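You operate a simulated robot arm through the tools that you are given. There is no shell and no other tool. Be economical: measure what you need, move in short steps, check, and stop when the job is done.

You run a simulated two-armed robot. Do the job below in one go: nothing can be reset, and whatever is moved stays where it is left.

## Task
Take the capped stud from the top of the grey table and leave it on the low shelf of the cool down rack. Then put the red card from the top of the grey table on the orange disc there. Then put the filter cartridge from the top of the grey table in the nest in the orange drawer. Then put the short axle from the top of the grey table on top of the orange pad there. Then take the red cover from the top of the grey table and put it on top of the brown carton there. Then fetch the bare cover and set it on the low shelf of the cool down rack. Then lift the green feed lid open. Do these in the order given. Set down upright: red card, short axle.

Only the result counts: the job must be done as asked and must still hold three seconds after the hand-in. Knocking over, shifting, dropping, spilling or breaking anything else fails it. Lids that push on must go on centred and level and be pressed home; caps that screw on are set level and turned clockwise until they are tight.

## Robot
Two 7-joint arms with two-finger parallel grippers on one trunk, on a base that drives. Base frame: it is fixed to the floor where the robot stands at the start and does not move with it; the origin is under the middle of the robot, x ahead of it, y to its left, z up. Units: mm, degrees, N and s.
The left shoulder is at the start at [70, 134, 1201], the right one opposite. With the tool pointing down near the work surface each hand reaches from about 100 to 640 mm from the robot's upright axis, wherever it stands, measured 20 degrees to its own side. Places, roughly: bare cover (11x6x6 cm) [700, 400, 800]; capped stud (4x4x5 cm) [500, -200, 800]; filter cartridge (7x7x16 cm) [500, -1000, 900]; green feed lid [-1100, -2100, 800]; low shelf of the cool down rack [2100, 2500, 400]; nest in the orange drawer [4200, -3600, 900]; orange disc [750, -1000, 750]; orange pad (6x5x5 cm) [1000, -900, 800]; red card (5x4x8 cm) [700, -600, 800]; red cover (4x4x3 cm) [500, 300, 800]; short axle (4x4x8 cm) [500, -1200, 800]. Payload 1.57 kg a hand.
The TCP of each hand is the grasp point between the finger pads, 30 mm short of the fingertips. In the tool frame z runs along the fingers and y along their closing line. The gripper opens to 80 mm. The fingers are 17 mm wide and 12 mm thick; the gripper's body (40 by 82 mm) begins 80 mm behind the TCP.
Orientation is told as [roll, pitch, yaw] about the base's x, y, z axes, in that order, counted from this pose: with the fingers straight down and closing along the base's y, the tool's x points along the base's -x, its y along +y and its z along -z.

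## Interface
- The arms move only by the tool jog_arm. It takes "left_commands", "right_commands" or both (then of equal length, played together; a hand with none holds still); each is one flat list of numbers, 6 for each row, row after row: the shift along the tool's x, y, z in units of 50 mm (1.0 is 50 mm), then the turn, a rotation vector about the tool's x, y, z in units of 5 degrees (1.0 is 5 degrees). In form: [dx, dy, dz, wx, wy, wz, dx, dy, dz, wx, wy, wz, ...]. A call has 1 to 10 rows; each row shifts and turns the commanded pose from where the row before left it, along the tool's axes as they then stand. "left_jaw" and "right_jaw" are, for a hand that has rows, the gripper command, from -1 (fully open) to 1 (shut), values between in proportion, set as the call begins (left out, the last holds). A call with a number of a shift or a turn outside -1 to 1 is refused whole. A row lasts 0.2 s, in which the tool goes at most 50 mm and 8.6 degrees; a call with a longer step from one row to the next is refused whole, and so is a gripper value outside its range. A pose out of reach is approached as far as the arm can. The call stops where the force on the tool passes 40 N (or 10 N more than at its start, if that is more) or the arm is blocked; 0.2 s more then pass. Each finger travels about 153 mm/s and halts on what it meets, pressing with about 29 N; the grip force reading is that of the motor and also rises with nothing between the fingers. The clock runs only during rows and for 0.2 s after the last one: add rows that do not move to give the fingers time. The reply holds the time, the measured pose of the TCP, the force on the tool along the base axes, the opening and the grip force, in the units named above and with some noise, with the torque about the TCP (base axes, N m) and any sound that the robot's microphone picked up.
- Cameras (640 x 400 px; columns grow to the right, rows downward): "scene" is now at [132.4, 7.3, 1415.9]; the picture's right is [0.08, -1.00, 0.00], its down [-0.72, -0.06, -0.69] and it looks along [0.69, 0.06, -0.72] (base axes); focal length 258 px, centre (320, 200). "left" rides on the left gripper at [72, 7, -122] in its tool frame; the picture's right is [-0.09, 1.00, 0.00], its down [-0.84, -0.08, -0.54] and it looks along [-0.54, -0.05, 0.84] (tool axes); focal length 238 px, centre (320, 200). "right" rides on the right gripper at [72, -7, -122] in its tool frame; the picture's right is [0.09, 1.00, 0.00], its down [-0.84, 0.08, -0.54] and it looks along [-0.54, 0.05, 0.84] (tool axes); focal length 238 px, centre (320, 200). There is no depth. A picture from a camera that has moved, and an enlarged one, comes with that camera's place and axes in the base frame and with its lens.
- snapshot(camera): a new picture of that camera. The clock stands still meanwhile.
- raise_lower(by): slides the trunk up (or, below 0, down) by that many mm; the arms and the scene camera ride with it, the base frame stays. It gives what a move gives, with no picture.
- roll_base(legs): drives the robot by 1 to 6 legs, each [ahead, left, turn to the left] in mm, mm and degrees, along the robot's own axes; the way and the turn of a leg run together, so that a leg with both is an arc; at most 1500 mm and 180 degrees a leg. The arms and the cameras ride along, it lands a little off, and it stops where it bumps. It gives what a move gives.
- pan_tilt(pan, tilt): turns the head with the scene camera to pan (to the left, within 86 degrees either way) and tilt (down, from -29 to 69), counted from straight ahead of the robot. It gives what a move gives.
- inspect(camera, box): a new picture of the part [left, top, right, bottom] of that camera's present view, enlarged. The clock stands still meanwhile.
- hand_in(): hands the job in; it is judged then, once.

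Work in short steps. Places have to be worked out from the pictures, the camera data and where the tool is seen: move nearer, look again, correct. Check each grasp and each placing, and mend what went wrong. You have 196 turns and 192 pictures in all, those below and enlarged ones among them. Open the grippers and draw the arms clear of the work before you hand the job in, unless the task says otherwise.

The tools are called after "Emit:" by a JSON object that holds its "op" and its "data". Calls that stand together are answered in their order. jog_arm: Moves the arms, as the interface text tells. Its arguments: {"type":"object","properties":{"left_commands":{"type":"array","items":{"type":"number"}},"left_jaw":{"type":"number"},"right_commands":{"type":"array","items":{"type":"number"}},"right_jaw":{"type":"number"}},"required":[]} The other tools are called the same way: raise_lower (by) slides the trunk up or down; roll_base (legs) drives the base; pan_tilt (pan, tilt) turns the head that bears the scene camera; snapshot (camera) takes a picture; inspect (camera, box) takes an enlarged picture of a part of a camera's view; hand_in () hands the job in.

At the start:

```text
time_s: 0.0
left_ee_pos: [481.7, 242.0, 1172.1]
left_tool_rot: [0.0, 0.1, 0.1]
left_contact_force: [0.2, 0.5, 1.1]
left_torque: [0.0, 0.0, 0.02]
left_finger_gap: 79.7
left_grasp_force: 0.1
right_ee_pos: [371.9, -118.4, 1172.0]
right_tool_rot: [0.0, 0.0, 0.0]
right_contact_force: [0.7, -0.4, -0.1]
right_torque: [0.02, -0.01, -0.01]
right_finger_gap: 79.8
right_grasp_force: 0.0
trunk travel left (down, up): [-775.0, 165.0]
robot x, y, heading: [-0.1, -1.9, -0.1]
head pan, tilt: [4.8, 46.0]
```

scene: 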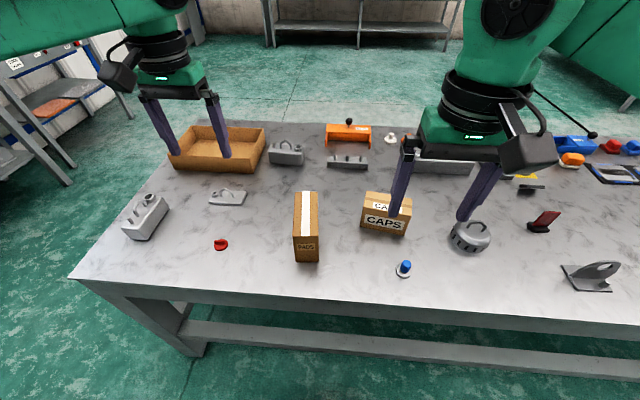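
right: 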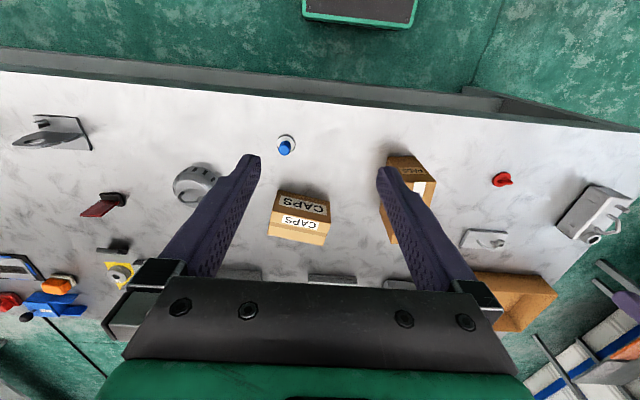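
left: 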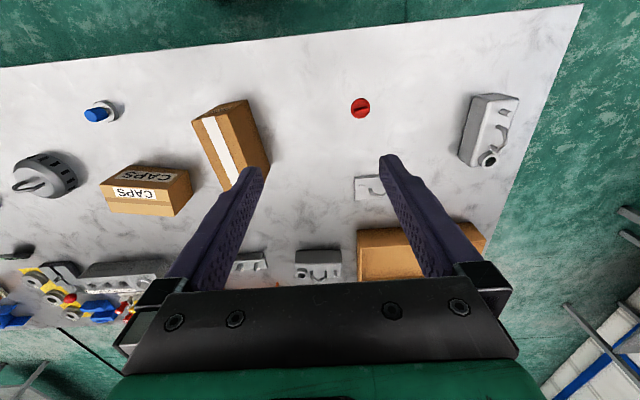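

The stud with the blue cap appears near (477,-177) and the bare cover near (711,369). I'll look at the details before moving.

Emit:
{"op": "inspect", "data": {"camera": "scene", "box": [110, 120, 430, 320]}}

Emit:
{"op": "inspect", "data": {"camera": "scene", "box": [380, 110, 640, 300]}}

```text
2.00 times, centred on (270, 220) of scene
camera zoom: at [132.4, 7.3, 1415.9], right [0.08, -1.0, 0.0], down [-0.72, -0.06, -0.69], along [0.69, 0.06, -0.72], focal length 517 px, centre (420, 160)
```

zoom: 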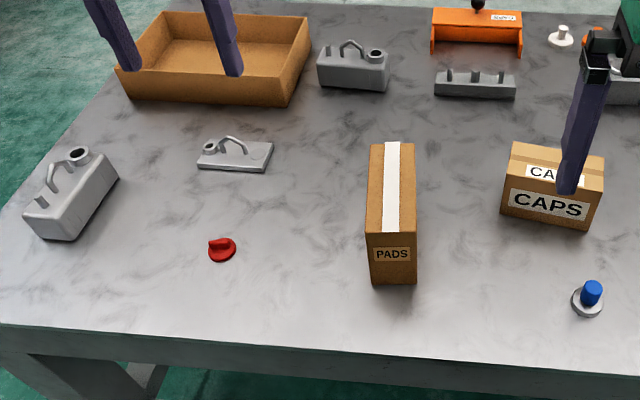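

```text
2.11 times, centred on (510, 205) of scene
camera zoom: at [132.4, 7.3, 1415.9], right [0.08, -1.0, 0.0], down [-0.72, -0.06, -0.69], along [0.69, 0.06, -0.72], focal length 544 px, centre (-80, 190)
```

zoom: 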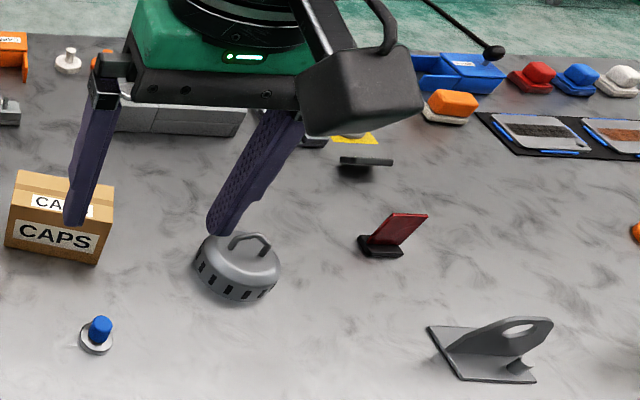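

Two closed cartons, a red knobbed cover, and a capped stud are visible. I move the right hand above the stud to look at it.

Emit:
{"op": "jog_arm", "data": {"right_commands": [-0.35, -0.2, 0.74, 0, 0, 0, -0.35, -0.2, 0.74, 0, 0, 0, -0.35, -0.2, 0.74, 0, 0, 0, -0.35, -0.2, 0.74, 0, 0, 0, -0.35, -0.2, 0.74, 0, 0, 0, -0.35, -0.2, 0.74, 0, 0, 0], "right_jaw": -1}}

Emit:
{"op": "snapshot", "data": {"camera": "right"}}

Emit:
{"op": "pan_tilt", "data": {"pan": -50, "tilt": 40}}

Emit:
{"op": "snapshot", "data": {"camera": "scene"}}

```text
time_s: 1.4
left_ee_pos: [482.0, 243.1, 1171.6]
left_tool_rot: [0.0, 0.0, 0.1]
left_contact_force: [-0.3, 0.0, 0.5]
left_torque: [-0.05, -0.01, 0.01]
left_finger_gap: 80.1
left_grasp_force: 0.0
right_ee_pos: [473.8, -181.9, 948.7]
right_tool_rot: [0.0, 0.1, 0.0]
right_contact_force: [-0.7, -0.6, 0.0]
right_torque: [-0.01, -0.01, 0.01]
right_finger_gap: 80.0
right_grasp_force: 0.0
trunk travel left (down, up): [-775.0, 165.0]
robot x, y, heading: [1.6, -0.1, 0.3]
head pan, tilt: [4.8, 46.0]
```

```text
186 pictures are left
camera right: at [401.5, -186.8, 1071.4], right [-0.09, 1.0, 0.0], down [0.84, 0.08, 0.54], along [0.54, 0.05, -0.84], focal length 238 px, centre (320, 200)
```

right: 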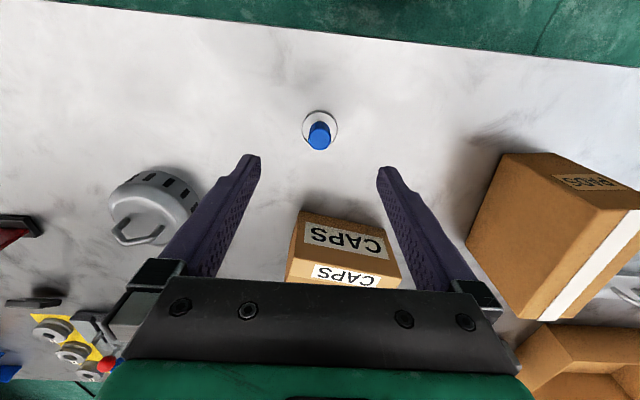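

```text
time_s: 2.6
left_ee_pos: [482.2, 242.7, 1171.4]
left_tool_rot: [0.0, 0.0, 0.1]
left_contact_force: [-0.6, 0.0, -0.7]
left_torque: [0.0, 0.01, 0.01]
left_finger_gap: 80.1
left_grasp_force: 0.1
right_ee_pos: [472.1, -181.2, 950.4]
right_tool_rot: [-0.1, 0.0, -0.1]
right_contact_force: [0.8, -1.1, -0.5]
right_torque: [0.03, 0.04, -0.03]
right_finger_gap: 80.0
right_grasp_force: 0.1
trunk travel left (down, up): [-775.0, 165.0]
robot x, y, heading: [-0.2, 1.1, -0.1]
head pan, tilt: [-50.0, 40.0]
```

```text
185 pictures are left
camera scene: at [107.0, -64.6, 1424.6], right [-0.77, -0.64, 0.0], down [-0.41, 0.49, -0.77], along [0.49, -0.59, -0.64], focal length 258 px, centre (320, 200)
```

scene: 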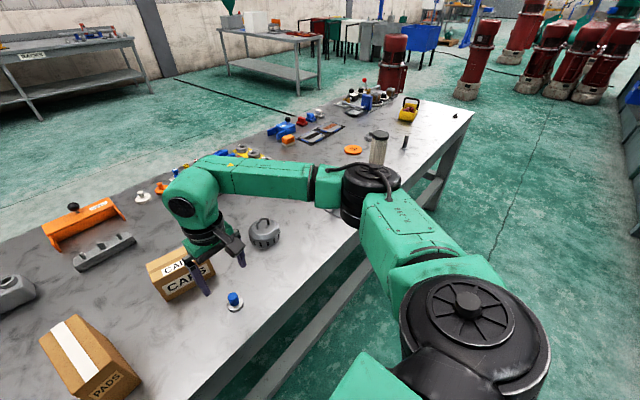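

The stud is at about (476,-180). The right hand is already over it, so I descend and look before closing.

Emit:
{"op": "jog_arm", "data": {"right_commands": [-0.06, 0.02, 0.75, 0, 0, 0, 0, 0, 0.75, 0, 0, 0, 0, 0, 0.75, 0, 0, 0, 0, 0, 0, 0, 0, 0]}}

Emit:
{"op": "snapshot", "data": {"camera": "right"}}

```text
time_s: 3.6
left_ee_pos: [481.1, 242.5, 1171.5]
left_tool_rot: [0.0, 0.0, 0.2]
left_contact_force: [0.4, 0.6, -0.2]
left_torque: [-0.02, -0.04, -0.02]
left_finger_gap: 80.1
left_grasp_force: 0.0
right_ee_pos: [479.9, -178.4, 837.0]
right_tool_rot: [0.0, 0.0, 0.0]
right_contact_force: [-0.1, -0.2, 0.3]
right_torque: [0.0, 0.01, -0.01]
right_finger_gap: 79.7
right_grasp_force: 0.0
trunk travel left (down, up): [-775.0, 165.0]
robot x, y, heading: [-1.3, 0.7, -0.1]
head pan, tilt: [-50.0, 40.0]
```

```text
184 pictures are left
camera right: at [408.0, -184.0, 958.2], right [-0.09, 1.0, 0.0], down [0.84, 0.08, 0.54], along [0.54, 0.05, -0.84], focal length 238 px, centre (320, 200)
```

right: 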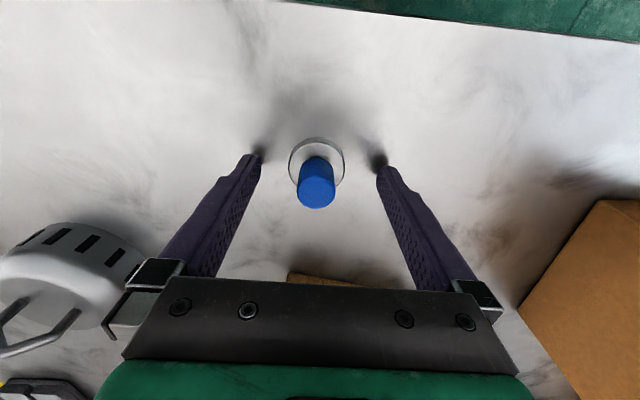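

The stud sits between the fingers, so I lower 3 mm and close.

Emit:
{"op": "jog_arm", "data": {"right_commands": [0.06, 0, 0.07, 0, 0, 0, 0, 0, 0, 0, 0, 0, 0, 0, 0, 0, 0, 0]}}

Emit:
{"op": "jog_arm", "data": {"right_commands": [0, 0, 0, 0, 0, 0, 0, 0, 0, 0, 0, 0, 0, 0, 0, 0, 0, 0], "right_jaw": 1}}

Emit:
{"op": "snapshot", "data": {"camera": "right"}}

```text
time_s: 4.4
left_ee_pos: [481.3, 242.9, 1171.5]
left_tool_rot: [0.1, 0.0, 0.1]
left_contact_force: [0.1, 0.2, 0.3]
left_torque: [0.0, 0.02, 0.04]
left_finger_gap: 79.9
left_grasp_force: 0.1
right_ee_pos: [476.7, -178.3, 832.5]
right_tool_rot: [0.0, 0.0, 0.0]
right_contact_force: [0.0, -0.2, -0.2]
right_torque: [0.02, 0.02, -0.04]
right_finger_gap: 80.0
right_grasp_force: 0.2
trunk travel left (down, up): [-775.0, 165.0]
robot x, y, heading: [-0.2, 3.5, -0.0]
head pan, tilt: [-50.0, 40.0]
```

```text
time_s: 5.2
left_ee_pos: [481.9, 243.8, 1170.8]
left_tool_rot: [0.0, 0.1, 0.1]
left_contact_force: [1.0, 0.2, -0.3]
left_torque: [0.01, 0.01, 0.03]
left_finger_gap: 80.2
left_grasp_force: 0.0
right_ee_pos: [477.4, -179.8, 833.6]
right_tool_rot: [0.0, 0.0, 0.0]
right_contact_force: [-0.5, -0.3, -0.5]
right_torque: [-0.05, 0.01, -0.05]
right_finger_gap: 38.9
right_grasp_force: 29.1
trunk travel left (down, up): [-775.0, 165.0]
robot x, y, heading: [1.1, -2.4, -0.1]
head pan, tilt: [-50.0, 40.0]
```

```text
183 pictures are left
camera right: at [405.1, -184.1, 955.5], right [-0.09, 1.0, 0.0], down [0.84, 0.08, 0.54], along [0.54, 0.05, -0.84], focal length 238 px, centre (320, 200)
```

right: 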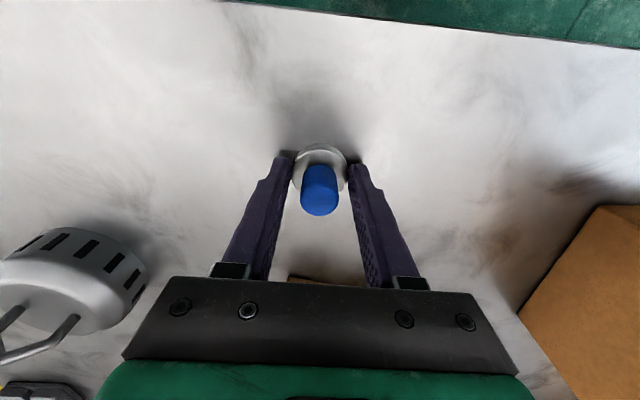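

Gripped at 39 mm (the disc). I lift, pull the hand in, and look left toward the rack.

Emit:
{"op": "jog_arm", "data": {"right_commands": [0, 0, -0.5, 0, 0, 0, 0, 0, -0.9, 0, 0, 0, 0, 0, -0.9, 0, 0, 0, 0.3, 0, -0.9, 0, 0, 0, 0.5, 0, -0.8, 0, 0, 0, 0.6, 0, -0.6, 0, 0, 0, 0.6, 0, -0.4, 0, 0, 0]}}

Emit:
{"op": "pan_tilt", "data": {"pan": 50, "tilt": 25}}

Emit:
{"op": "snapshot", "data": {"camera": "scene"}}

Emit:
{"op": "snapshot", "data": {"camera": "right"}}

```text
time_s: 6.8
left_ee_pos: [480.5, 241.9, 1171.4]
left_tool_rot: [0.0, -0.2, 0.2]
left_contact_force: [-0.2, 0.0, -0.6]
left_torque: [-0.02, -0.05, 0.01]
left_finger_gap: 79.9
left_grasp_force: 0.1
right_ee_pos: [374.8, -177.9, 1085.3]
right_tool_rot: [0.0, -0.1, 0.0]
right_contact_force: [0.3, 0.4, 0.4]
right_torque: [0.03, -0.02, -0.03]
right_finger_gap: 0.2
right_grasp_force: 21.8
trunk travel left (down, up): [-775.0, 165.0]
robot x, y, heading: [-3.1, -2.7, -0.0]
head pan, tilt: [-50.0, 40.0]
```

```text
time_s: 8.6
left_ee_pos: [480.8, 243.5, 1170.8]
left_tool_rot: [0.0, 0.1, 0.1]
left_contact_force: [0.1, 0.2, 0.3]
left_torque: [0.0, 0.01, 0.0]
left_finger_gap: 79.9
left_grasp_force: 0.0
right_ee_pos: [377.0, -175.6, 1085.0]
right_tool_rot: [0.0, 0.1, 0.0]
right_contact_force: [0.0, 0.6, 0.0]
right_torque: [0.0, 0.0, 0.05]
right_finger_gap: 0.0
right_grasp_force: 21.0
trunk travel left (down, up): [-775.0, 165.0]
robot x, y, heading: [2.6, -1.6, -0.1]
head pan, tilt: [50.0, 25.0]
```

```text
182 pictures are left
camera scene: at [111.4, 71.0, 1447.9], right [0.77, -0.64, 0.0], down [-0.27, -0.32, -0.91], along [0.58, 0.69, -0.42], focal length 258 px, centre (320, 200)
```

scene: 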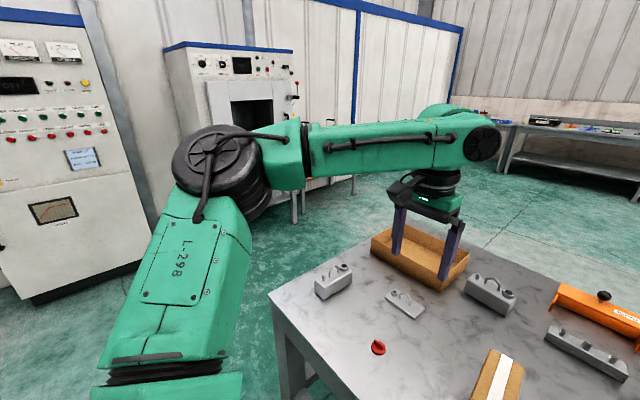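

```text
181 pictures are left
camera right: at [304.4, -182.4, 1206.9], right [-0.09, 1.0, 0.0], down [0.84, 0.08, 0.54], along [0.54, 0.05, -0.84], focal length 238 px, centre (320, 200)
```

right: 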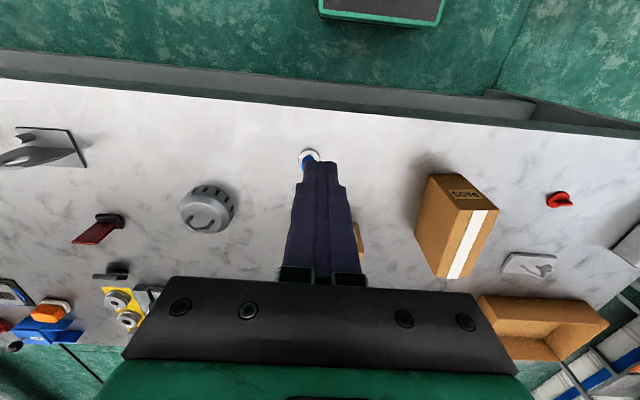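

The stud slipped out during the lift; it is standing on the table near (468,-191). I reopen, go back above, and look closely.

Emit:
{"op": "jog_arm", "data": {"right_commands": [-0.45, -0.05, 0.6, 0, 0, 0, -0.45, -0.05, 0.6, 0, 0, 0, -0.45, -0.05, 0.6, 0, 0, 0, -0.45, -0.05, 0.6, 0, 0, 0], "right_jaw": -1}}

Emit:
{"op": "inspect", "data": {"camera": "right", "box": [240, 70, 400, 170]}}

```text
time_s: 9.6
left_ee_pos: [483.0, 242.3, 1171.3]
left_tool_rot: [-0.1, 0.1, 0.1]
left_contact_force: [-0.6, -0.6, 0.5]
left_torque: [0.02, -0.01, -0.02]
left_finger_gap: 79.6
left_grasp_force: 0.1
right_ee_pos: [465.4, -188.6, 963.0]
right_tool_rot: [0.0, 0.1, 0.0]
right_contact_force: [-0.1, -0.1, -0.7]
right_torque: [0.06, 0.02, -0.01]
right_finger_gap: 80.1
right_grasp_force: 0.2
trunk travel left (down, up): [-775.0, 165.0]
robot x, y, heading: [-1.5, -1.6, -0.1]
head pan, tilt: [50.0, 25.0]
```

```text
4.00 times, centred on (320, 120) of right
camera zoom: at [393.5, -194.1, 1085.2], right [-0.09, 1.0, 0.0], down [0.84, 0.08, 0.54], along [0.54, 0.05, -0.84], focal length 953 px, centre (320, 520)
```

zoom: 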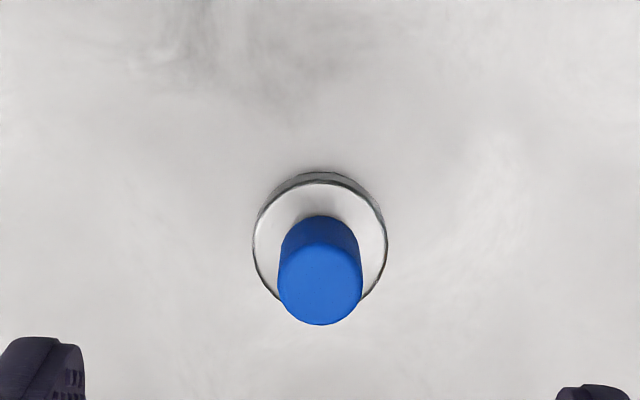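

The stud stands upright at (475,-187) with the cap (~21 mm wide) on. The flange edge slips, so I'll grip the cap/stem with the tips just above the flange.

Emit:
{"op": "jog_arm", "data": {"right_commands": [-0.15, 0.02, 0.8, 0, 0, 0, -0.06, 0.01, 0.8, 0, 0, 0, 0, 0, 0.82, 0, 0, 0, 0, 0, 0, 0, 0, 0]}}

Emit:
{"op": "snapshot", "data": {"camera": "right"}}

```text
time_s: 10.6
left_ee_pos: [480.9, 242.8, 1170.7]
left_tool_rot: [0.0, 0.1, 0.1]
left_contact_force: [0.1, 0.1, -0.6]
left_torque: [-0.02, -0.02, -0.01]
left_finger_gap: 80.2
left_grasp_force: 0.1
right_ee_pos: [475.9, -186.0, 842.9]
right_tool_rot: [0.0, 0.0, 0.0]
right_contact_force: [-0.3, -0.1, 0.3]
right_torque: [0.03, 0.02, -0.04]
right_finger_gap: 80.1
right_grasp_force: 0.1
trunk travel left (down, up): [-775.0, 165.0]
robot x, y, heading: [-1.9, 3.1, -0.1]
head pan, tilt: [50.0, 25.0]
```

```text
179 pictures are left
camera right: at [404.7, -191.9, 964.3], right [-0.09, 1.0, 0.0], down [0.84, 0.08, 0.54], along [0.54, 0.05, -0.84], focal length 238 px, centre (320, 200)
```

right: 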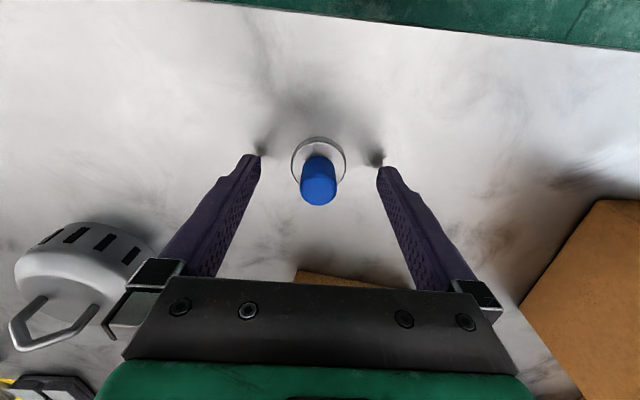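

Aligned; close on the cap and lift slowly a little to test.

Emit:
{"op": "jog_arm", "data": {"right_commands": [0.03, 0, 0, 0, 0, 0, 0, 0, 0, 0, 0, 0, 0, 0, 0, 0, 0, 0, 0, 0, 0, 0, 0, 0], "right_jaw": 1}}

Emit:
{"op": "jog_arm", "data": {"right_commands": [0, 0, -0.2, 0, 0, 0, 0, 0, -0.3, 0, 0, 0, 0, 0, -0.5, 0, 0, 0, 0, 0, -0.5, 0, 0, 0]}}

Emit:
{"op": "snapshot", "data": {"camera": "right"}}

```text
time_s: 11.6
left_ee_pos: [481.8, 242.7, 1171.6]
left_tool_rot: [0.0, -0.1, 0.0]
left_contact_force: [-0.6, 0.0, 0.3]
left_torque: [0.02, -0.02, 0.02]
left_finger_gap: 80.0
left_grasp_force: 0.0
right_ee_pos: [475.7, -185.3, 843.1]
right_tool_rot: [0.0, 0.0, 0.0]
right_contact_force: [-0.8, 0.1, 0.5]
right_torque: [0.01, 0.03, -0.01]
right_finger_gap: 21.7
right_grasp_force: 29.0
trunk travel left (down, up): [-775.0, 165.0]
robot x, y, heading: [1.1, -1.5, 0.2]
head pan, tilt: [50.0, 25.0]
```

```text
time_s: 12.6
left_ee_pos: [482.9, 242.5, 1172.3]
left_tool_rot: [0.1, -0.1, 0.2]
left_contact_force: [-0.6, -0.8, 0.5]
left_torque: [-0.02, 0.01, -0.01]
left_finger_gap: 79.7
left_grasp_force: 0.1
right_ee_pos: [473.5, -186.8, 918.9]
right_tool_rot: [0.0, 0.0, -0.1]
right_contact_force: [-0.1, 0.4, -1.5]
right_torque: [0.04, 0.01, -0.03]
right_finger_gap: 21.5
right_grasp_force: 29.0
trunk travel left (down, up): [-775.0, 165.0]
robot x, y, heading: [1.2, -0.2, 0.1]
head pan, tilt: [50.0, 25.0]
```

```text
178 pictures are left
camera right: at [402.0, -192.4, 1040.8], right [-0.09, 1.0, 0.0], down [0.84, 0.08, 0.54], along [0.54, 0.05, -0.84], focal length 238 px, centre (320, 200)
```

right: 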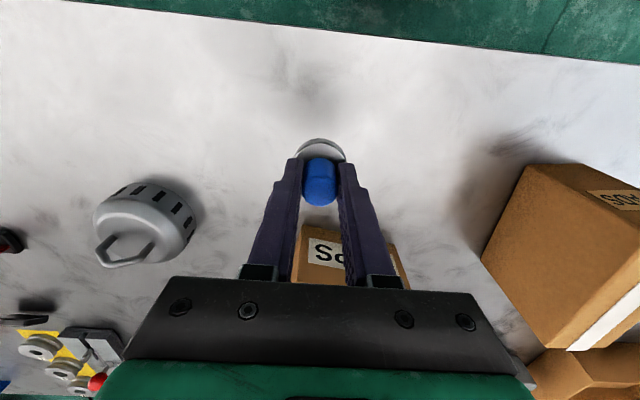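

The whole stud lifts with the cap. I raise it, draw both hands in, and drive left past the table edge (near y=680).

Emit:
{"op": "jog_arm", "data": {"right_commands": [0, 0, -0.9, 0, 0, 0, 0.2, 0, -0.9, 0, 0, 0, 0.5, 0, -0.7, 0, 0, 0, 0.7, 0, -0.5, 0, 0, 0, 0.7, 0, 0, 0, 0, 0], "left_commands": [0.7, 0, 0, 0, 0, 0, 0.7, 0, 0, 0, 0, 0, 0.7, 0, 0, 0, 0, 0, 0.7, 0, 0, 0, 0, 0, 0, 0, 0, 0, 0, 0]}}

Emit:
{"op": "roll_base", "data": {"legs": [[0, 1200, 0]]}}

Emit:
{"op": "pan_tilt", "data": {"pan": 30, "tilt": 25}}

Emit:
{"op": "snapshot", "data": {"camera": "scene"}}

```text
time_s: 13.8
left_ee_pos: [341.5, 245.2, 1172.6]
left_tool_rot: [0.0, 0.0, 0.1]
left_contact_force: [-0.6, 0.1, 0.9]
left_torque: [-0.02, -0.02, 0.0]
left_finger_gap: 80.2
left_grasp_force: 0.1
right_ee_pos: [370.9, -185.5, 1065.4]
right_tool_rot: [0.0, 0.1, -0.1]
right_contact_force: [0.1, 0.0, -1.2]
right_torque: [0.04, 0.02, -0.02]
right_finger_gap: 21.7
right_grasp_force: 28.9
trunk travel left (down, up): [-775.0, 165.0]
robot x, y, heading: [-0.6, 0.3, -0.0]
head pan, tilt: [50.0, 25.0]
```

```text
time_s: 19.9
left_ee_pos: [340.4, 1439.5, 1173.2]
left_tool_rot: [0.1, -0.1, 0.1]
left_contact_force: [0.1, 0.5, 0.4]
left_torque: [0.01, -0.03, -0.01]
left_finger_gap: 80.3
left_grasp_force: 0.1
right_ee_pos: [371.4, 1008.3, 1065.4]
right_tool_rot: [0.0, 0.0, 0.1]
right_contact_force: [0.3, 0.6, -1.5]
right_torque: [0.0, 0.01, 0.0]
right_finger_gap: 21.7
right_grasp_force: 29.1
trunk travel left (down, up): [-775.0, 165.0]
robot x, y, heading: [-2.8, 1190.0, -0.2]
head pan, tilt: [50.0, 25.0]
```

```text
time_s: 20.7
left_ee_pos: [341.6, 1437.6, 1171.7]
left_tool_rot: [0.0, 0.0, 0.0]
left_contact_force: [-0.2, -0.4, 0.1]
left_torque: [-0.02, 0.0, 0.03]
left_finger_gap: 80.0
left_grasp_force: 0.1
right_ee_pos: [371.4, 1007.1, 1065.4]
right_tool_rot: [0.1, 0.1, 0.0]
right_contact_force: [-0.2, 0.2, -1.7]
right_torque: [0.04, 0.02, 0.01]
right_finger_gap: 21.8
right_grasp_force: 29.0
trunk travel left (down, up): [-775.0, 165.0]
robot x, y, heading: [-1.7, 1192.9, -0.0]
head pan, tilt: [30.0, 25.0]
```

```text
177 pictures are left
camera scene: at [131.2, 1239.2, 1447.9], right [0.5, -0.86, 0.0], down [-0.37, -0.21, -0.91], along [0.78, 0.45, -0.42], focal length 258 px, centre (320, 200)
```

scene: 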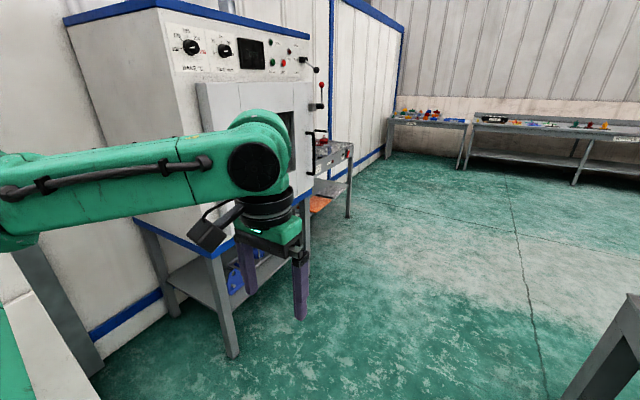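

The rack is beyond the furnace at x≈2200 with its front near y≈2270. I drive past the furnace and turn to face it.

Emit:
{"op": "roll_base", "data": {"legs": [[1500, 0, 0], [600, 0, 0], [0, 0, 90]]}}

Emit:
{"op": "pan_tilt", "data": {"pan": 0, "tilt": 35}}

Emit:
{"op": "snapshot", "data": {"camera": "scene"}}

```text
time_s: 35.1
left_ee_pos: [1882.1, 1523.9, 1172.5]
left_tool_rot: [0.0, 0.1, 90.8]
left_contact_force: [1.0, 0.1, -0.6]
left_torque: [0.01, -0.02, -0.02]
left_finger_gap: 80.0
left_grasp_force: 0.1
right_ee_pos: [2311.9, 1558.4, 1065.0]
right_tool_rot: [0.1, 0.0, 90.5]
right_contact_force: [-0.7, -0.1, -0.4]
right_torque: [0.06, 0.0, 0.01]
right_finger_gap: 21.6
right_grasp_force: 28.7
trunk travel left (down, up): [-775.0, 165.0]
robot x, y, heading: [2130.6, 1184.8, 90.5]
head pan, tilt: [30.0, 25.0]
```

```text
time_s: 36.0
left_ee_pos: [1883.0, 1523.8, 1171.7]
left_tool_rot: [0.0, 0.0, 90.6]
left_contact_force: [-0.2, 0.6, -0.3]
left_torque: [0.03, -0.01, -0.02]
left_finger_gap: 79.7
left_grasp_force: 0.2
right_ee_pos: [2311.5, 1559.6, 1066.5]
right_tool_rot: [0.1, 0.0, 90.5]
right_contact_force: [0.1, -0.5, -1.7]
right_torque: [0.01, -0.01, -0.04]
right_finger_gap: 21.8
right_grasp_force: 29.1
trunk travel left (down, up): [-775.0, 165.0]
robot x, y, heading: [2128.2, 1182.4, 90.7]
head pan, tilt: [0.0, 35.0]
```

```text
176 pictures are left
camera scene: at [2131.1, 1323.5, 1432.2], right [1.0, 0.01, 0.0], down [0.01, -0.57, -0.82], along [-0.01, 0.82, -0.57], focal length 258 px, centre (320, 200)
```

scene: 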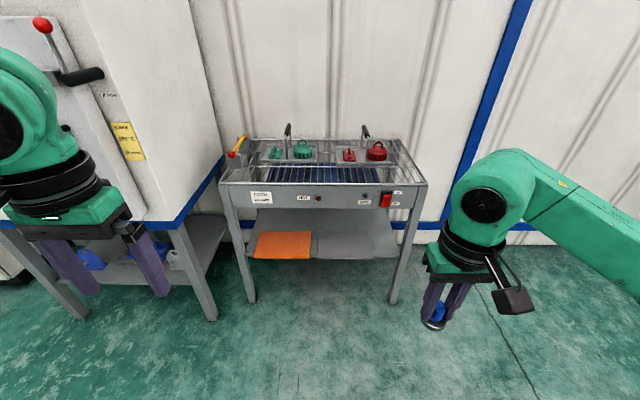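

The rack has a low shelf with two mats; I enlarge it to read the labels and check geometry.

Emit:
{"op": "inspect", "data": {"camera": "scene", "box": [210, 120, 440, 310]}}

```text
2.11 times, centred on (325, 215) of scene
camera zoom: at [2131.1, 1323.5, 1432.2], right [1.0, 0.01, 0.0], down [0.01, -0.57, -0.82], along [-0.01, 0.82, -0.57], focal length 544 px, centre (310, 168)
```

zoom: 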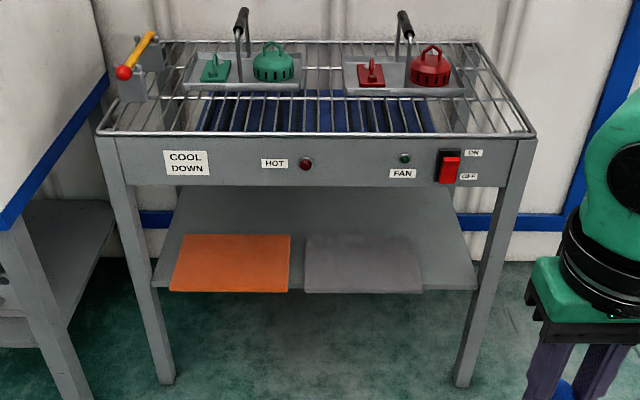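

The rack reads "COOL DOWN": low shelf at x≈1735–2535, front y≈2270, panel bottom z≈738. I'll place the stud on bare shelf right of the grey mat, with the tool tilted forward ~30°. First I lower the trunk and approach.

Emit:
{"op": "raise_lower", "data": {"by": -400}}

Emit:
{"op": "roll_base", "data": {"legs": [[0, -155, -0.6], [400, 0, 0]]}}

Emit:
{"op": "jog_arm", "data": {"right_commands": [0, 0, 0.6, 0, -1, 0, 0, 0, 0.6, 0, -1, 0, 0, 0, 0.3, 0, -1, 0, 0, 0, 0.3, 0, -1, 0, 0, 0, 0, 0, -1, 0, 0, 0, 0, 0, -1, 0]}}

Emit:
{"op": "pan_tilt", "data": {"pan": -20, "tilt": 40}}

Emit:
{"op": "snapshot", "data": {"camera": "scene"}}

Emit:
{"op": "snapshot", "data": {"camera": "right"}}

```text
time_s: 39.9
left_ee_pos: [1881.7, 1523.5, 772.0]
left_tool_rot: [0.0, 0.0, 90.7]
left_contact_force: [0.3, -0.5, -1.1]
left_torque: [0.02, 0.02, -0.01]
left_finger_gap: 79.9
left_grasp_force: 0.0
right_ee_pos: [2311.9, 1558.9, 665.9]
right_tool_rot: [0.0, 0.0, 90.7]
right_contact_force: [0.1, 0.2, -2.6]
right_torque: [0.0, 0.02, 0.01]
right_finger_gap: 21.6
right_grasp_force: 28.8
trunk travel left (down, up): [-375.0, 565.0]
robot x, y, heading: [2132.7, 1180.5, 90.4]
head pan, tilt: [0.0, 35.0]
```

```text
time_s: 43.4
left_ee_pos: [2037.6, 1937.2, 772.3]
left_tool_rot: [-0.1, 0.0, 90.1]
left_contact_force: [0.4, 0.7, -0.7]
left_torque: [0.01, 0.01, -0.01]
left_finger_gap: 80.0
left_grasp_force: 0.0
right_ee_pos: [2468.3, 1966.6, 664.9]
right_tool_rot: [0.0, 0.2, 89.8]
right_contact_force: [0.2, 0.6, -1.7]
right_torque: [-0.02, -0.01, 0.0]
right_finger_gap: 21.8
right_grasp_force: 28.4
trunk travel left (down, up): [-375.0, 565.0]
robot x, y, heading: [2281.0, 1595.8, 90.1]
head pan, tilt: [0.0, 35.0]
```

```text
time_s: 44.8
left_ee_pos: [2038.2, 1935.8, 773.4]
left_tool_rot: [0.0, 0.1, 89.9]
left_contact_force: [-0.5, 0.3, 0.2]
left_torque: [0.01, 0.01, 0.01]
left_finger_gap: 79.8
left_grasp_force: 0.1
right_ee_pos: [2467.0, 1975.9, 576.7]
right_tool_rot: [0.0, -30.0, 89.9]
right_contact_force: [0.3, -0.6, -1.9]
right_torque: [-0.03, 0.05, -0.01]
right_finger_gap: 21.6
right_grasp_force: 28.7
trunk travel left (down, up): [-375.0, 565.0]
robot x, y, heading: [2283.5, 1594.2, 90.2]
head pan, tilt: [0.0, 35.0]
```

```text
time_s: 45.6
left_ee_pos: [2036.7, 1936.4, 773.8]
left_tool_rot: [0.1, 0.0, 89.9]
left_contact_force: [0.3, 1.0, 0.3]
left_torque: [-0.01, -0.01, 0.0]
left_finger_gap: 80.1
left_grasp_force: 0.1
right_ee_pos: [2468.5, 1976.3, 576.4]
right_tool_rot: [0.0, -30.0, 89.9]
right_contact_force: [-0.5, -0.7, -0.8]
right_torque: [0.0, 0.01, 0.0]
right_finger_gap: 21.4
right_grasp_force: 28.8
trunk travel left (down, up): [-375.0, 565.0]
robot x, y, heading: [2281.4, 1590.2, 89.8]
head pan, tilt: [-20.0, 40.0]
```

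```text
174 pictures are left
camera scene: at [2313.4, 1725.6, 1024.6], right [0.94, -0.34, 0.0], down [-0.22, -0.6, -0.77], along [0.26, 0.72, -0.64], focal length 258 px, centre (320, 200)
```

scene: 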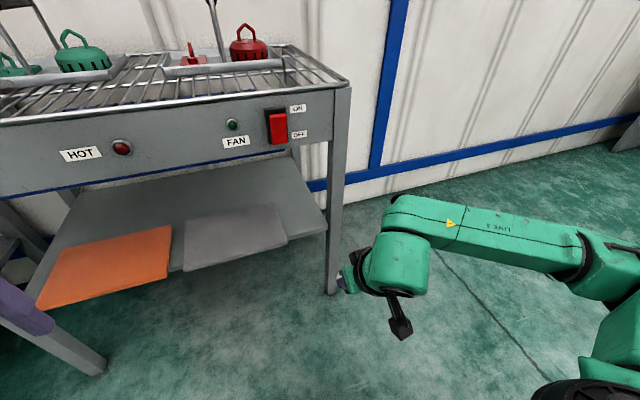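

```text
173 pictures are left
camera right: at [2473.5, 1853.3, 646.4], right [-1.0, -0.08, -0.05], down [-0.08, 0.45, 0.89], along [-0.05, 0.89, -0.46], focal length 238 px, centre (320, 200)
```

right: 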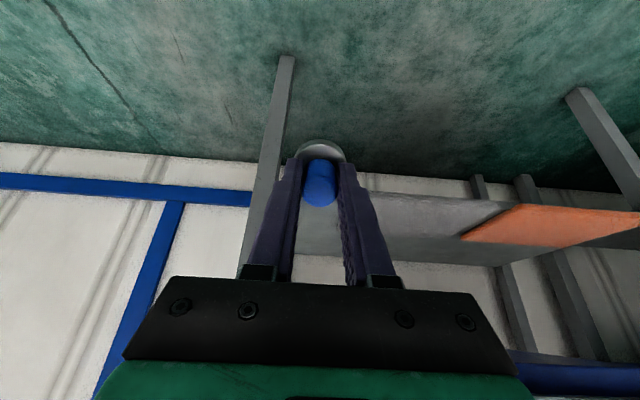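

Shelf z≈400 is confirmed, with the right leg at x≈2555 and the mat edge at x≈2397; x=2467 is centred. I drive 240 mm closer and look.

Emit:
{"op": "roll_base", "data": {"legs": [[240, 0, 0]]}}

Emit:
{"op": "snapshot", "data": {"camera": "right"}}

Emit:
{"op": "snapshot", "data": {"camera": "scene"}}

```text
time_s: 47.4
left_ee_pos: [2041.5, 2177.1, 772.6]
left_tool_rot: [0.1, 0.0, 89.6]
left_contact_force: [-0.2, 0.9, 0.3]
left_torque: [0.03, 0.04, 0.01]
left_finger_gap: 80.2
left_grasp_force: 0.1
right_ee_pos: [2470.9, 2213.1, 575.5]
right_tool_rot: [0.0, -29.9, 89.5]
right_contact_force: [0.0, -0.1, -1.5]
right_torque: [-0.03, -0.02, -0.01]
right_finger_gap: 21.4
right_grasp_force: 28.9
trunk travel left (down, up): [-375.0, 565.0]
robot x, y, heading: [2285.6, 1833.4, 89.5]
head pan, tilt: [-20.0, 40.0]
```

```text
172 pictures are left
camera right: at [2476.4, 2090.6, 646.1], right [-1.0, -0.07, -0.05], down [-0.07, 0.46, 0.89], along [-0.04, 0.89, -0.46], focal length 238 px, centre (320, 200)
```

right: 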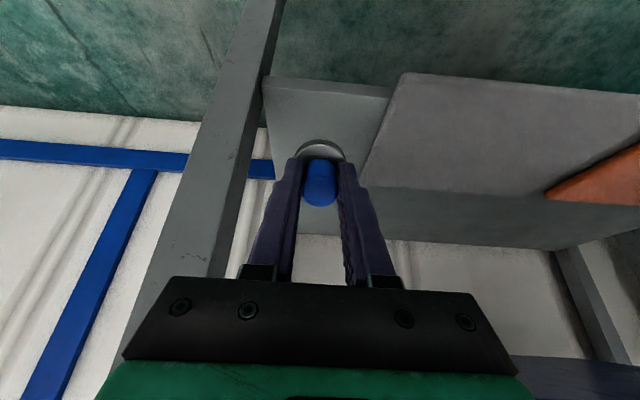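

```text
171 pictures are left
camera scene: at [2315.4, 1964.3, 1024.5], right [0.94, -0.35, 0.0], down [-0.22, -0.6, -0.77], along [0.27, 0.72, -0.64], focal length 258 px, centre (320, 200)
```

scene: 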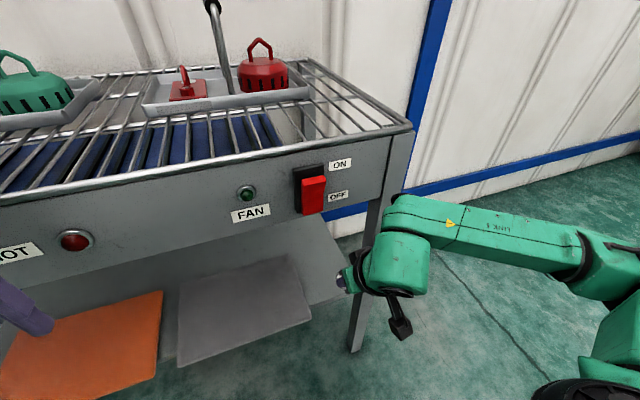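

Between the mat and the leg the bare strip centre is x≈2462. I move in to TCP about (2463, 2340, 458).

Emit:
{"op": "jog_arm", "data": {"right_commands": [-0.2, 0.03, 0.66, 0, 0, 0, -0.2, 0.03, 0.66, 0, 0, 0, -0.2, 0.03, 0.66, 0, 0, 0, -0.2, 0.03, 0.66, 0, 0, 0, -0.2, 0.03, 0.66, 0, 0, 0]}}

Emit:
{"op": "snapshot", "data": {"camera": "right"}}

Emit:
{"op": "snapshot", "data": {"camera": "scene"}}

```text
time_s: 48.6
left_ee_pos: [2036.8, 2165.2, 776.7]
left_tool_rot: [-0.4, -0.7, 89.6]
left_contact_force: [-0.1, 0.8, 1.0]
left_torque: [-0.02, 0.0, 0.01]
left_finger_gap: 80.2
left_grasp_force: 0.1
right_ee_pos: [2456.9, 2330.9, 469.1]
right_tool_rot: [-0.3, -30.9, 90.3]
right_contact_force: [-0.7, 0.8, -1.7]
right_torque: [-0.01, -0.03, -0.01]
right_finger_gap: 21.5
right_grasp_force: 28.9
trunk travel left (down, up): [-375.0, 565.0]
robot x, y, heading: [2281.7, 1829.9, 89.4]
head pan, tilt: [-20.0, 40.0]
```

```text
170 pictures are left
camera right: at [2463.5, 2208.1, 536.4], right [-1.0, -0.08, -0.05], down [-0.08, 0.44, 0.89], along [-0.05, 0.89, -0.44], focal length 238 px, centre (320, 200)
```

right: 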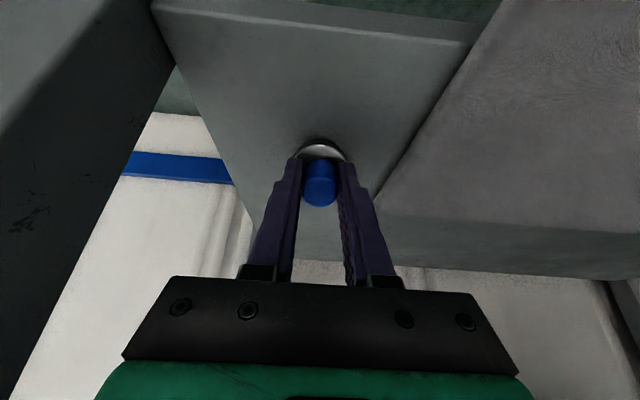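

```text
169 pictures are left
camera scene: at [2308.9, 1950.1, 1027.0], right [0.94, -0.35, 0.0], down [-0.22, -0.59, -0.78], along [0.27, 0.73, -0.63], focal length 258 px, centre (320, 200)
```

scene: 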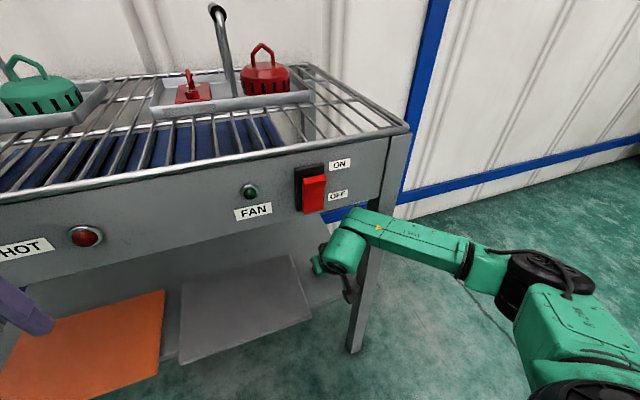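

The left hand's reading shifted and tilted slightly, so the right forearm must be pressing on the rack leg. I back off and will place nearer the shelf's front edge.

Emit:
{"op": "jog_arm", "data": {"right_commands": [0.6, 0, -0.35, 0, 0, 0, 0.6, 0, -0.35, 0, 0, 0]}}

Emit:
{"op": "snapshot", "data": {"camera": "right"}}

Emit:
{"op": "snapshot", "data": {"camera": "scene"}}

```text
time_s: 49.2
left_ee_pos: [2040.5, 2175.4, 773.2]
left_tool_rot: [0.0, -0.1, 89.6]
left_contact_force: [-0.7, 0.5, -0.4]
left_torque: [-0.01, -0.03, 0.01]
left_finger_gap: 80.0
left_grasp_force: 0.0
right_ee_pos: [2464.7, 2271.5, 461.0]
right_tool_rot: [-0.1, -30.5, 89.5]
right_contact_force: [2.0, 7.0, 23.4]
right_torque: [0.49, 0.0, -0.08]
right_finger_gap: 21.8
right_grasp_force: 29.1
trunk travel left (down, up): [-375.0, 565.0]
robot x, y, heading: [2281.9, 1839.3, 89.7]
head pan, tilt: [-20.0, 40.0]
```

```text
168 pictures are left
camera right: at [2469.7, 2148.8, 530.2], right [-1.0, -0.07, -0.05], down [-0.07, 0.45, 0.89], along [-0.04, 0.89, -0.45], focal length 238 px, centre (320, 200)
```

right: 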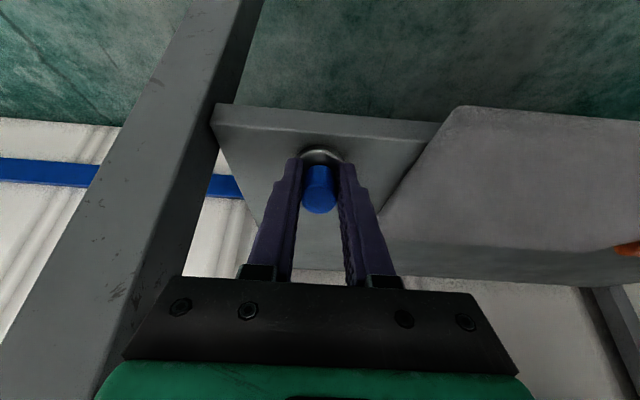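

```text
167 pictures are left
camera scene: at [2314.6, 1962.4, 1025.1], right [0.94, -0.35, 0.0], down [-0.22, -0.6, -0.77], along [0.27, 0.72, -0.64], focal length 258 px, centre (320, 200)
```

scene: 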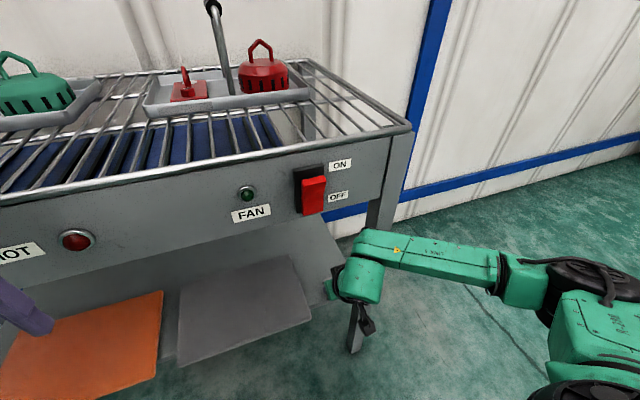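

A 23 N upward force shows the stud's flange touched the shelf edge, so the shelf top is about z≈412. I lift slightly and move 30 mm further in.

Emit:
{"op": "jog_arm", "data": {"right_commands": [-0.15, 0, -0.26, 0, 0, 0, -0.35, 0.05, 0.1, 0, 0, 0, -0.25, 0.05, 0.1, 0, 0, 0]}}

Emit:
{"op": "snapshot", "data": {"camera": "right"}}

```text
time_s: 50.0
left_ee_pos: [2041.1, 2176.8, 771.7]
left_tool_rot: [0.0, 0.0, 89.6]
left_contact_force: [0.6, 0.4, -0.3]
left_torque: [-0.01, -0.01, 0.02]
left_finger_gap: 80.0
left_grasp_force: 0.0
right_ee_pos: [2459.7, 2299.9, 479.8]
right_tool_rot: [0.0, -30.0, 89.4]
right_contact_force: [0.1, 0.5, -1.4]
right_torque: [-0.04, -0.01, 0.01]
right_finger_gap: 21.3
right_grasp_force: 28.7
trunk travel left (down, up): [-375.0, 565.0]
robot x, y, heading: [2282.4, 1836.6, 89.5]
head pan, tilt: [-20.0, 40.0]
```

```text
166 pictures are left
camera right: at [2465.1, 2177.6, 549.2], right [-1.0, -0.07, -0.05], down [-0.07, 0.46, 0.89], along [-0.04, 0.89, -0.46], focal length 238 px, centre (320, 200)
```

right: 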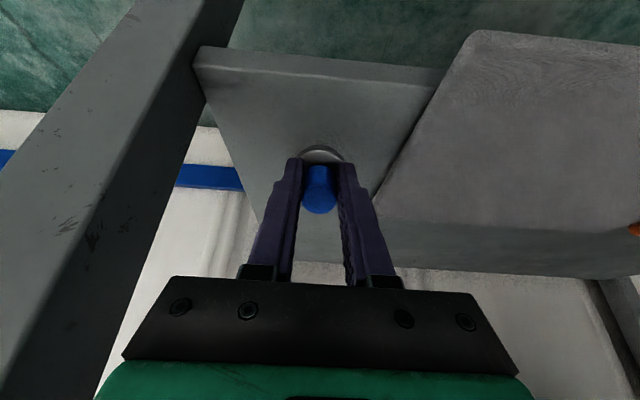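

Clear now: the stud is ~26 mm inside the edge with no push on the leg. I descend gently.

Emit:
{"op": "jog_arm", "data": {"right_commands": [0, 0, 0.12, 0, 0, 0, 0, 0, 0.12, 0, 0, 0, 0.02, 0, 0.04, 0, 0, 0, 0, 0, 0, 0, 0, 0]}}

Emit:
{"op": "jog_arm", "data": {"right_commands": [0.02, 0, 0.035, 0, 0, 0, 0, 0, 0, 0, 0, 0]}}

Emit:
{"op": "jog_arm", "data": {"right_commands": [0.02, 0, 0.035, 0, 0, 0, 0, 0, 0, 0, 0, 0]}}

```text
time_s: 51.0
left_ee_pos: [2040.6, 2175.7, 772.9]
left_tool_rot: [0.0, 0.0, 89.6]
left_contact_force: [-0.2, -0.6, 1.2]
left_torque: [0.01, -0.01, 0.0]
left_finger_gap: 79.9
left_grasp_force: 0.0
right_ee_pos: [2460.9, 2305.1, 466.3]
right_tool_rot: [0.0, -29.9, 89.4]
right_contact_force: [-0.4, -0.2, -1.9]
right_torque: [0.0, 0.02, 0.0]
right_finger_gap: 21.6
right_grasp_force: 29.2
trunk travel left (down, up): [-375.0, 565.0]
robot x, y, heading: [2283.6, 1834.5, 89.2]
head pan, tilt: [-20.0, 40.0]
```

```text
time_s: 51.6
left_ee_pos: [2041.2, 2176.9, 772.2]
left_tool_rot: [0.1, 0.0, 89.6]
left_contact_force: [0.4, 0.1, 0.2]
left_torque: [0.0, -0.01, 0.02]
left_finger_gap: 80.1
left_grasp_force: 0.1
right_ee_pos: [2460.1, 2306.5, 464.3]
right_tool_rot: [-0.1, -30.0, 89.5]
right_contact_force: [-0.5, -0.4, -0.7]
right_torque: [-0.03, 0.0, -0.01]
right_finger_gap: 21.8
right_grasp_force: 29.1
trunk travel left (down, up): [-375.0, 565.0]
robot x, y, heading: [2281.1, 1832.3, 89.5]
head pan, tilt: [-20.0, 40.0]
```

```text
time_s: 52.2
left_ee_pos: [2041.8, 2176.9, 773.2]
left_tool_rot: [-0.1, 0.0, 89.7]
left_contact_force: [0.0, 0.1, 0.0]
left_torque: [0.0, -0.02, 0.0]
left_finger_gap: 79.9
left_grasp_force: 0.1
right_ee_pos: [2460.2, 2305.8, 463.5]
right_tool_rot: [0.1, -29.9, 89.5]
right_contact_force: [0.1, -0.1, -2.4]
right_torque: [-0.04, 0.0, -0.02]
right_finger_gap: 21.3
right_grasp_force: 29.2
trunk travel left (down, up): [-375.0, 565.0]
robot x, y, heading: [2281.3, 1832.2, 89.4]
head pan, tilt: [-20.0, 40.0]
```

Near contact; I continue in small downward steps until the force rises.

Emit:
{"op": "jog_arm", "data": {"right_commands": [0.03, 0, 0.052, 0, 0, 0, 0, 0, 0, 0, 0, 0]}}

Emit:
{"op": "jog_arm", "data": {"right_commands": [0.03, 0, 0.052, 0, 0, 0, 0, 0, 0, 0, 0, 0]}}

Emit:
{"op": "jog_arm", "data": {"right_commands": [0.02, 0, 0.035, 0, 0, 0, 0, 0, 0, 0, 0, 0]}}

Emit:
{"op": "snapshot", "data": {"camera": "right"}}

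```text
time_s: 52.8
left_ee_pos: [2040.9, 2175.2, 774.2]
left_tool_rot: [0.0, -0.1, 89.6]
left_contact_force: [0.5, 0.2, 0.0]
left_torque: [0.01, -0.03, -0.01]
left_finger_gap: 79.7
left_grasp_force: 0.1
right_ee_pos: [2459.1, 2305.7, 461.1]
right_tool_rot: [0.0, -30.3, 89.4]
right_contact_force: [0.9, -0.1, 6.3]
right_torque: [0.05, -0.02, 0.0]
right_finger_gap: 21.8
right_grasp_force: 28.7
trunk travel left (down, up): [-375.0, 565.0]
robot x, y, heading: [2284.3, 1832.2, 89.4]
head pan, tilt: [-20.0, 40.0]
```

```text
time_s: 53.4
left_ee_pos: [2041.0, 2174.9, 773.8]
left_tool_rot: [-0.1, -0.1, 89.6]
left_contact_force: [0.6, 0.0, -0.1]
left_torque: [-0.01, 0.02, 0.0]
left_finger_gap: 80.2
left_grasp_force: 0.1
right_ee_pos: [2458.6, 2306.8, 461.7]
right_tool_rot: [-0.2, -30.4, 89.4]
right_contact_force: [7.1, 0.4, 21.8]
right_torque: [0.19, -0.24, -0.08]
right_finger_gap: 21.7
right_grasp_force: 29.0
trunk travel left (down, up): [-375.0, 565.0]
robot x, y, heading: [2282.9, 1834.9, 89.6]
head pan, tilt: [-20.0, 40.0]
```

```text
time_s: 54.0
left_ee_pos: [2040.9, 2173.1, 774.0]
left_tool_rot: [-0.1, -0.3, 89.7]
left_contact_force: [-0.6, -0.1, -0.7]
left_torque: [0.01, -0.04, 0.04]
left_finger_gap: 80.0
left_grasp_force: 0.1
right_ee_pos: [2458.6, 2307.4, 460.8]
right_tool_rot: [0.0, -30.7, 89.4]
right_contact_force: [8.1, 2.0, 34.9]
right_torque: [0.39, -0.29, -0.08]
right_finger_gap: 21.5
right_grasp_force: 29.2
trunk travel left (down, up): [-375.0, 565.0]
robot x, y, heading: [2285.7, 1829.5, 89.6]
head pan, tilt: [-20.0, 40.0]
```

```text
165 pictures are left
camera right: at [2464.2, 2183.1, 529.6], right [-1.0, -0.07, -0.05], down [-0.07, 0.44, 0.89], along [-0.04, 0.89, -0.45], focal length 238 px, centre (320, 200)
```

right: 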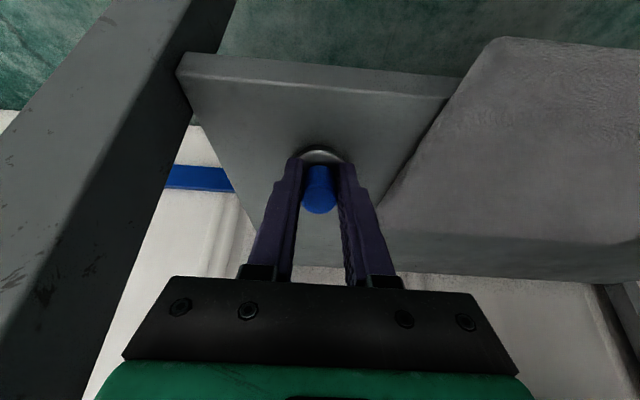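

Firm contact. I relieve the preload to light contact, then open the fingers to ~46 mm so the stud settles.

Emit:
{"op": "jog_arm", "data": {"right_commands": [-0.045, 0, -0.078, 0, 0, 0, 0, 0, 0, 0, 0, 0]}}

Emit:
{"op": "jog_arm", "data": {"right_commands": [0, 0, 0, 0, 0, 0, 0, 0, 0, 0, 0, 0, 0, 0, 0, 0, 0, 0], "right_jaw": -0.15}}

Emit:
{"op": "snapshot", "data": {"camera": "right"}}

```text
time_s: 54.6
left_ee_pos: [2040.3, 2175.2, 773.4]
left_tool_rot: [0.0, -0.1, 89.6]
left_contact_force: [-0.1, 0.2, 0.1]
left_torque: [-0.04, 0.0, 0.03]
left_finger_gap: 80.2
left_grasp_force: 0.0
right_ee_pos: [2458.3, 2305.7, 462.2]
right_tool_rot: [0.1, -30.2, 89.5]
right_contact_force: [3.4, 6.3, 20.7]
right_torque: [0.42, -0.08, -0.07]
right_finger_gap: 21.6
right_grasp_force: 28.9
trunk travel left (down, up): [-375.0, 565.0]
robot x, y, heading: [2283.4, 1836.3, 89.7]
head pan, tilt: [-20.0, 40.0]
```

```text
time_s: 55.4
left_ee_pos: [2041.3, 2176.1, 772.9]
left_tool_rot: [0.0, 0.0, 89.6]
left_contact_force: [0.1, 0.1, 0.4]
left_torque: [-0.03, 0.04, 0.03]
left_finger_gap: 80.1
left_grasp_force: 0.0
right_ee_pos: [2458.8, 2305.3, 458.9]
right_tool_rot: [0.0, -29.9, 89.5]
right_contact_force: [-0.1, -0.6, 0.4]
right_torque: [-0.01, -0.02, -0.02]
right_finger_gap: 46.1
right_grasp_force: 0.1
trunk travel left (down, up): [-375.0, 565.0]
robot x, y, heading: [2280.3, 1832.6, 89.6]
head pan, tilt: [-20.0, 40.0]
```

```text
164 pictures are left
camera right: at [2464.3, 2183.3, 529.5], right [-1.0, -0.07, -0.05], down [-0.07, 0.46, 0.89], along [-0.04, 0.89, -0.46], focal length 238 px, centre (320, 200)
```

right: 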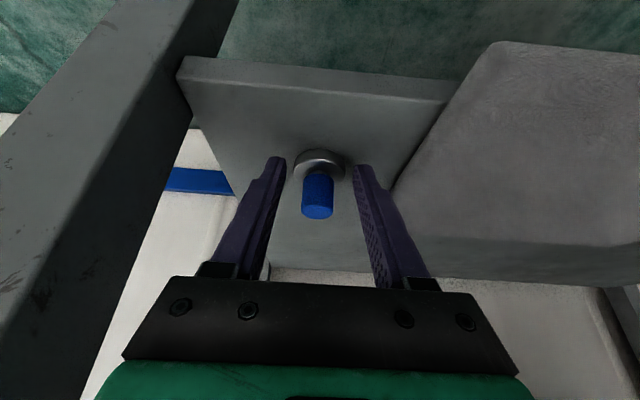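

The stud stands upright on the shelf. I retract along the tool axis and verify.

Emit:
{"op": "jog_arm", "data": {"right_commands": [0, 0, -0.6, 0, 0, 0, 0.3, 0, -0.8, 0, 0, 0, 0.6, 0, -0.7, 0, 0, 0, 0.6, 0, -0.7, 0, 0, 0, 0.6, 0, -0.7, 0, 0, 0]}}

Emit:
{"op": "snapshot", "data": {"camera": "right"}}

```text
time_s: 56.6
left_ee_pos: [2040.9, 2176.8, 772.5]
left_tool_rot: [0.0, 0.0, 89.6]
left_contact_force: [-0.3, 0.2, -0.3]
left_torque: [-0.05, -0.01, -0.03]
left_finger_gap: 79.8
left_grasp_force: 0.1
right_ee_pos: [2456.4, 2181.8, 539.2]
right_tool_rot: [0.0, -29.9, 89.5]
right_contact_force: [-0.5, -0.5, -0.1]
right_torque: [-0.01, 0.03, 0.04]
right_finger_gap: 46.1
right_grasp_force: 0.2
right hand out of reach, approached as far as the arm can: row 4, 5
trunk travel left (down, up): [-375.0, 565.0]
robot x, y, heading: [2288.4, 1835.7, 89.6]
head pan, tilt: [-20.0, 40.0]
```

```text
163 pictures are left
camera right: at [2461.9, 2059.6, 609.4], right [-1.0, -0.07, -0.05], down [-0.07, 0.45, 0.89], along [-0.04, 0.89, -0.46], focal length 238 px, centre (320, 200)
```

right: 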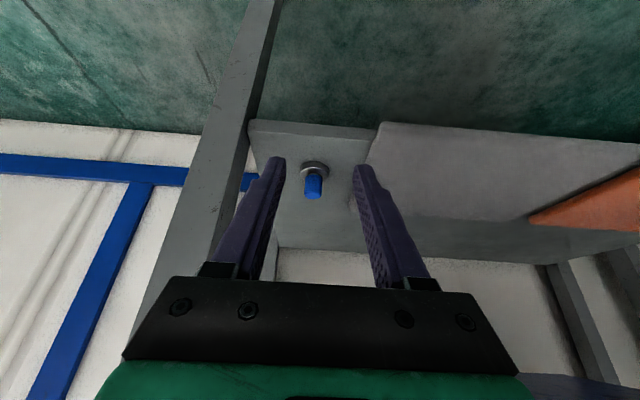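

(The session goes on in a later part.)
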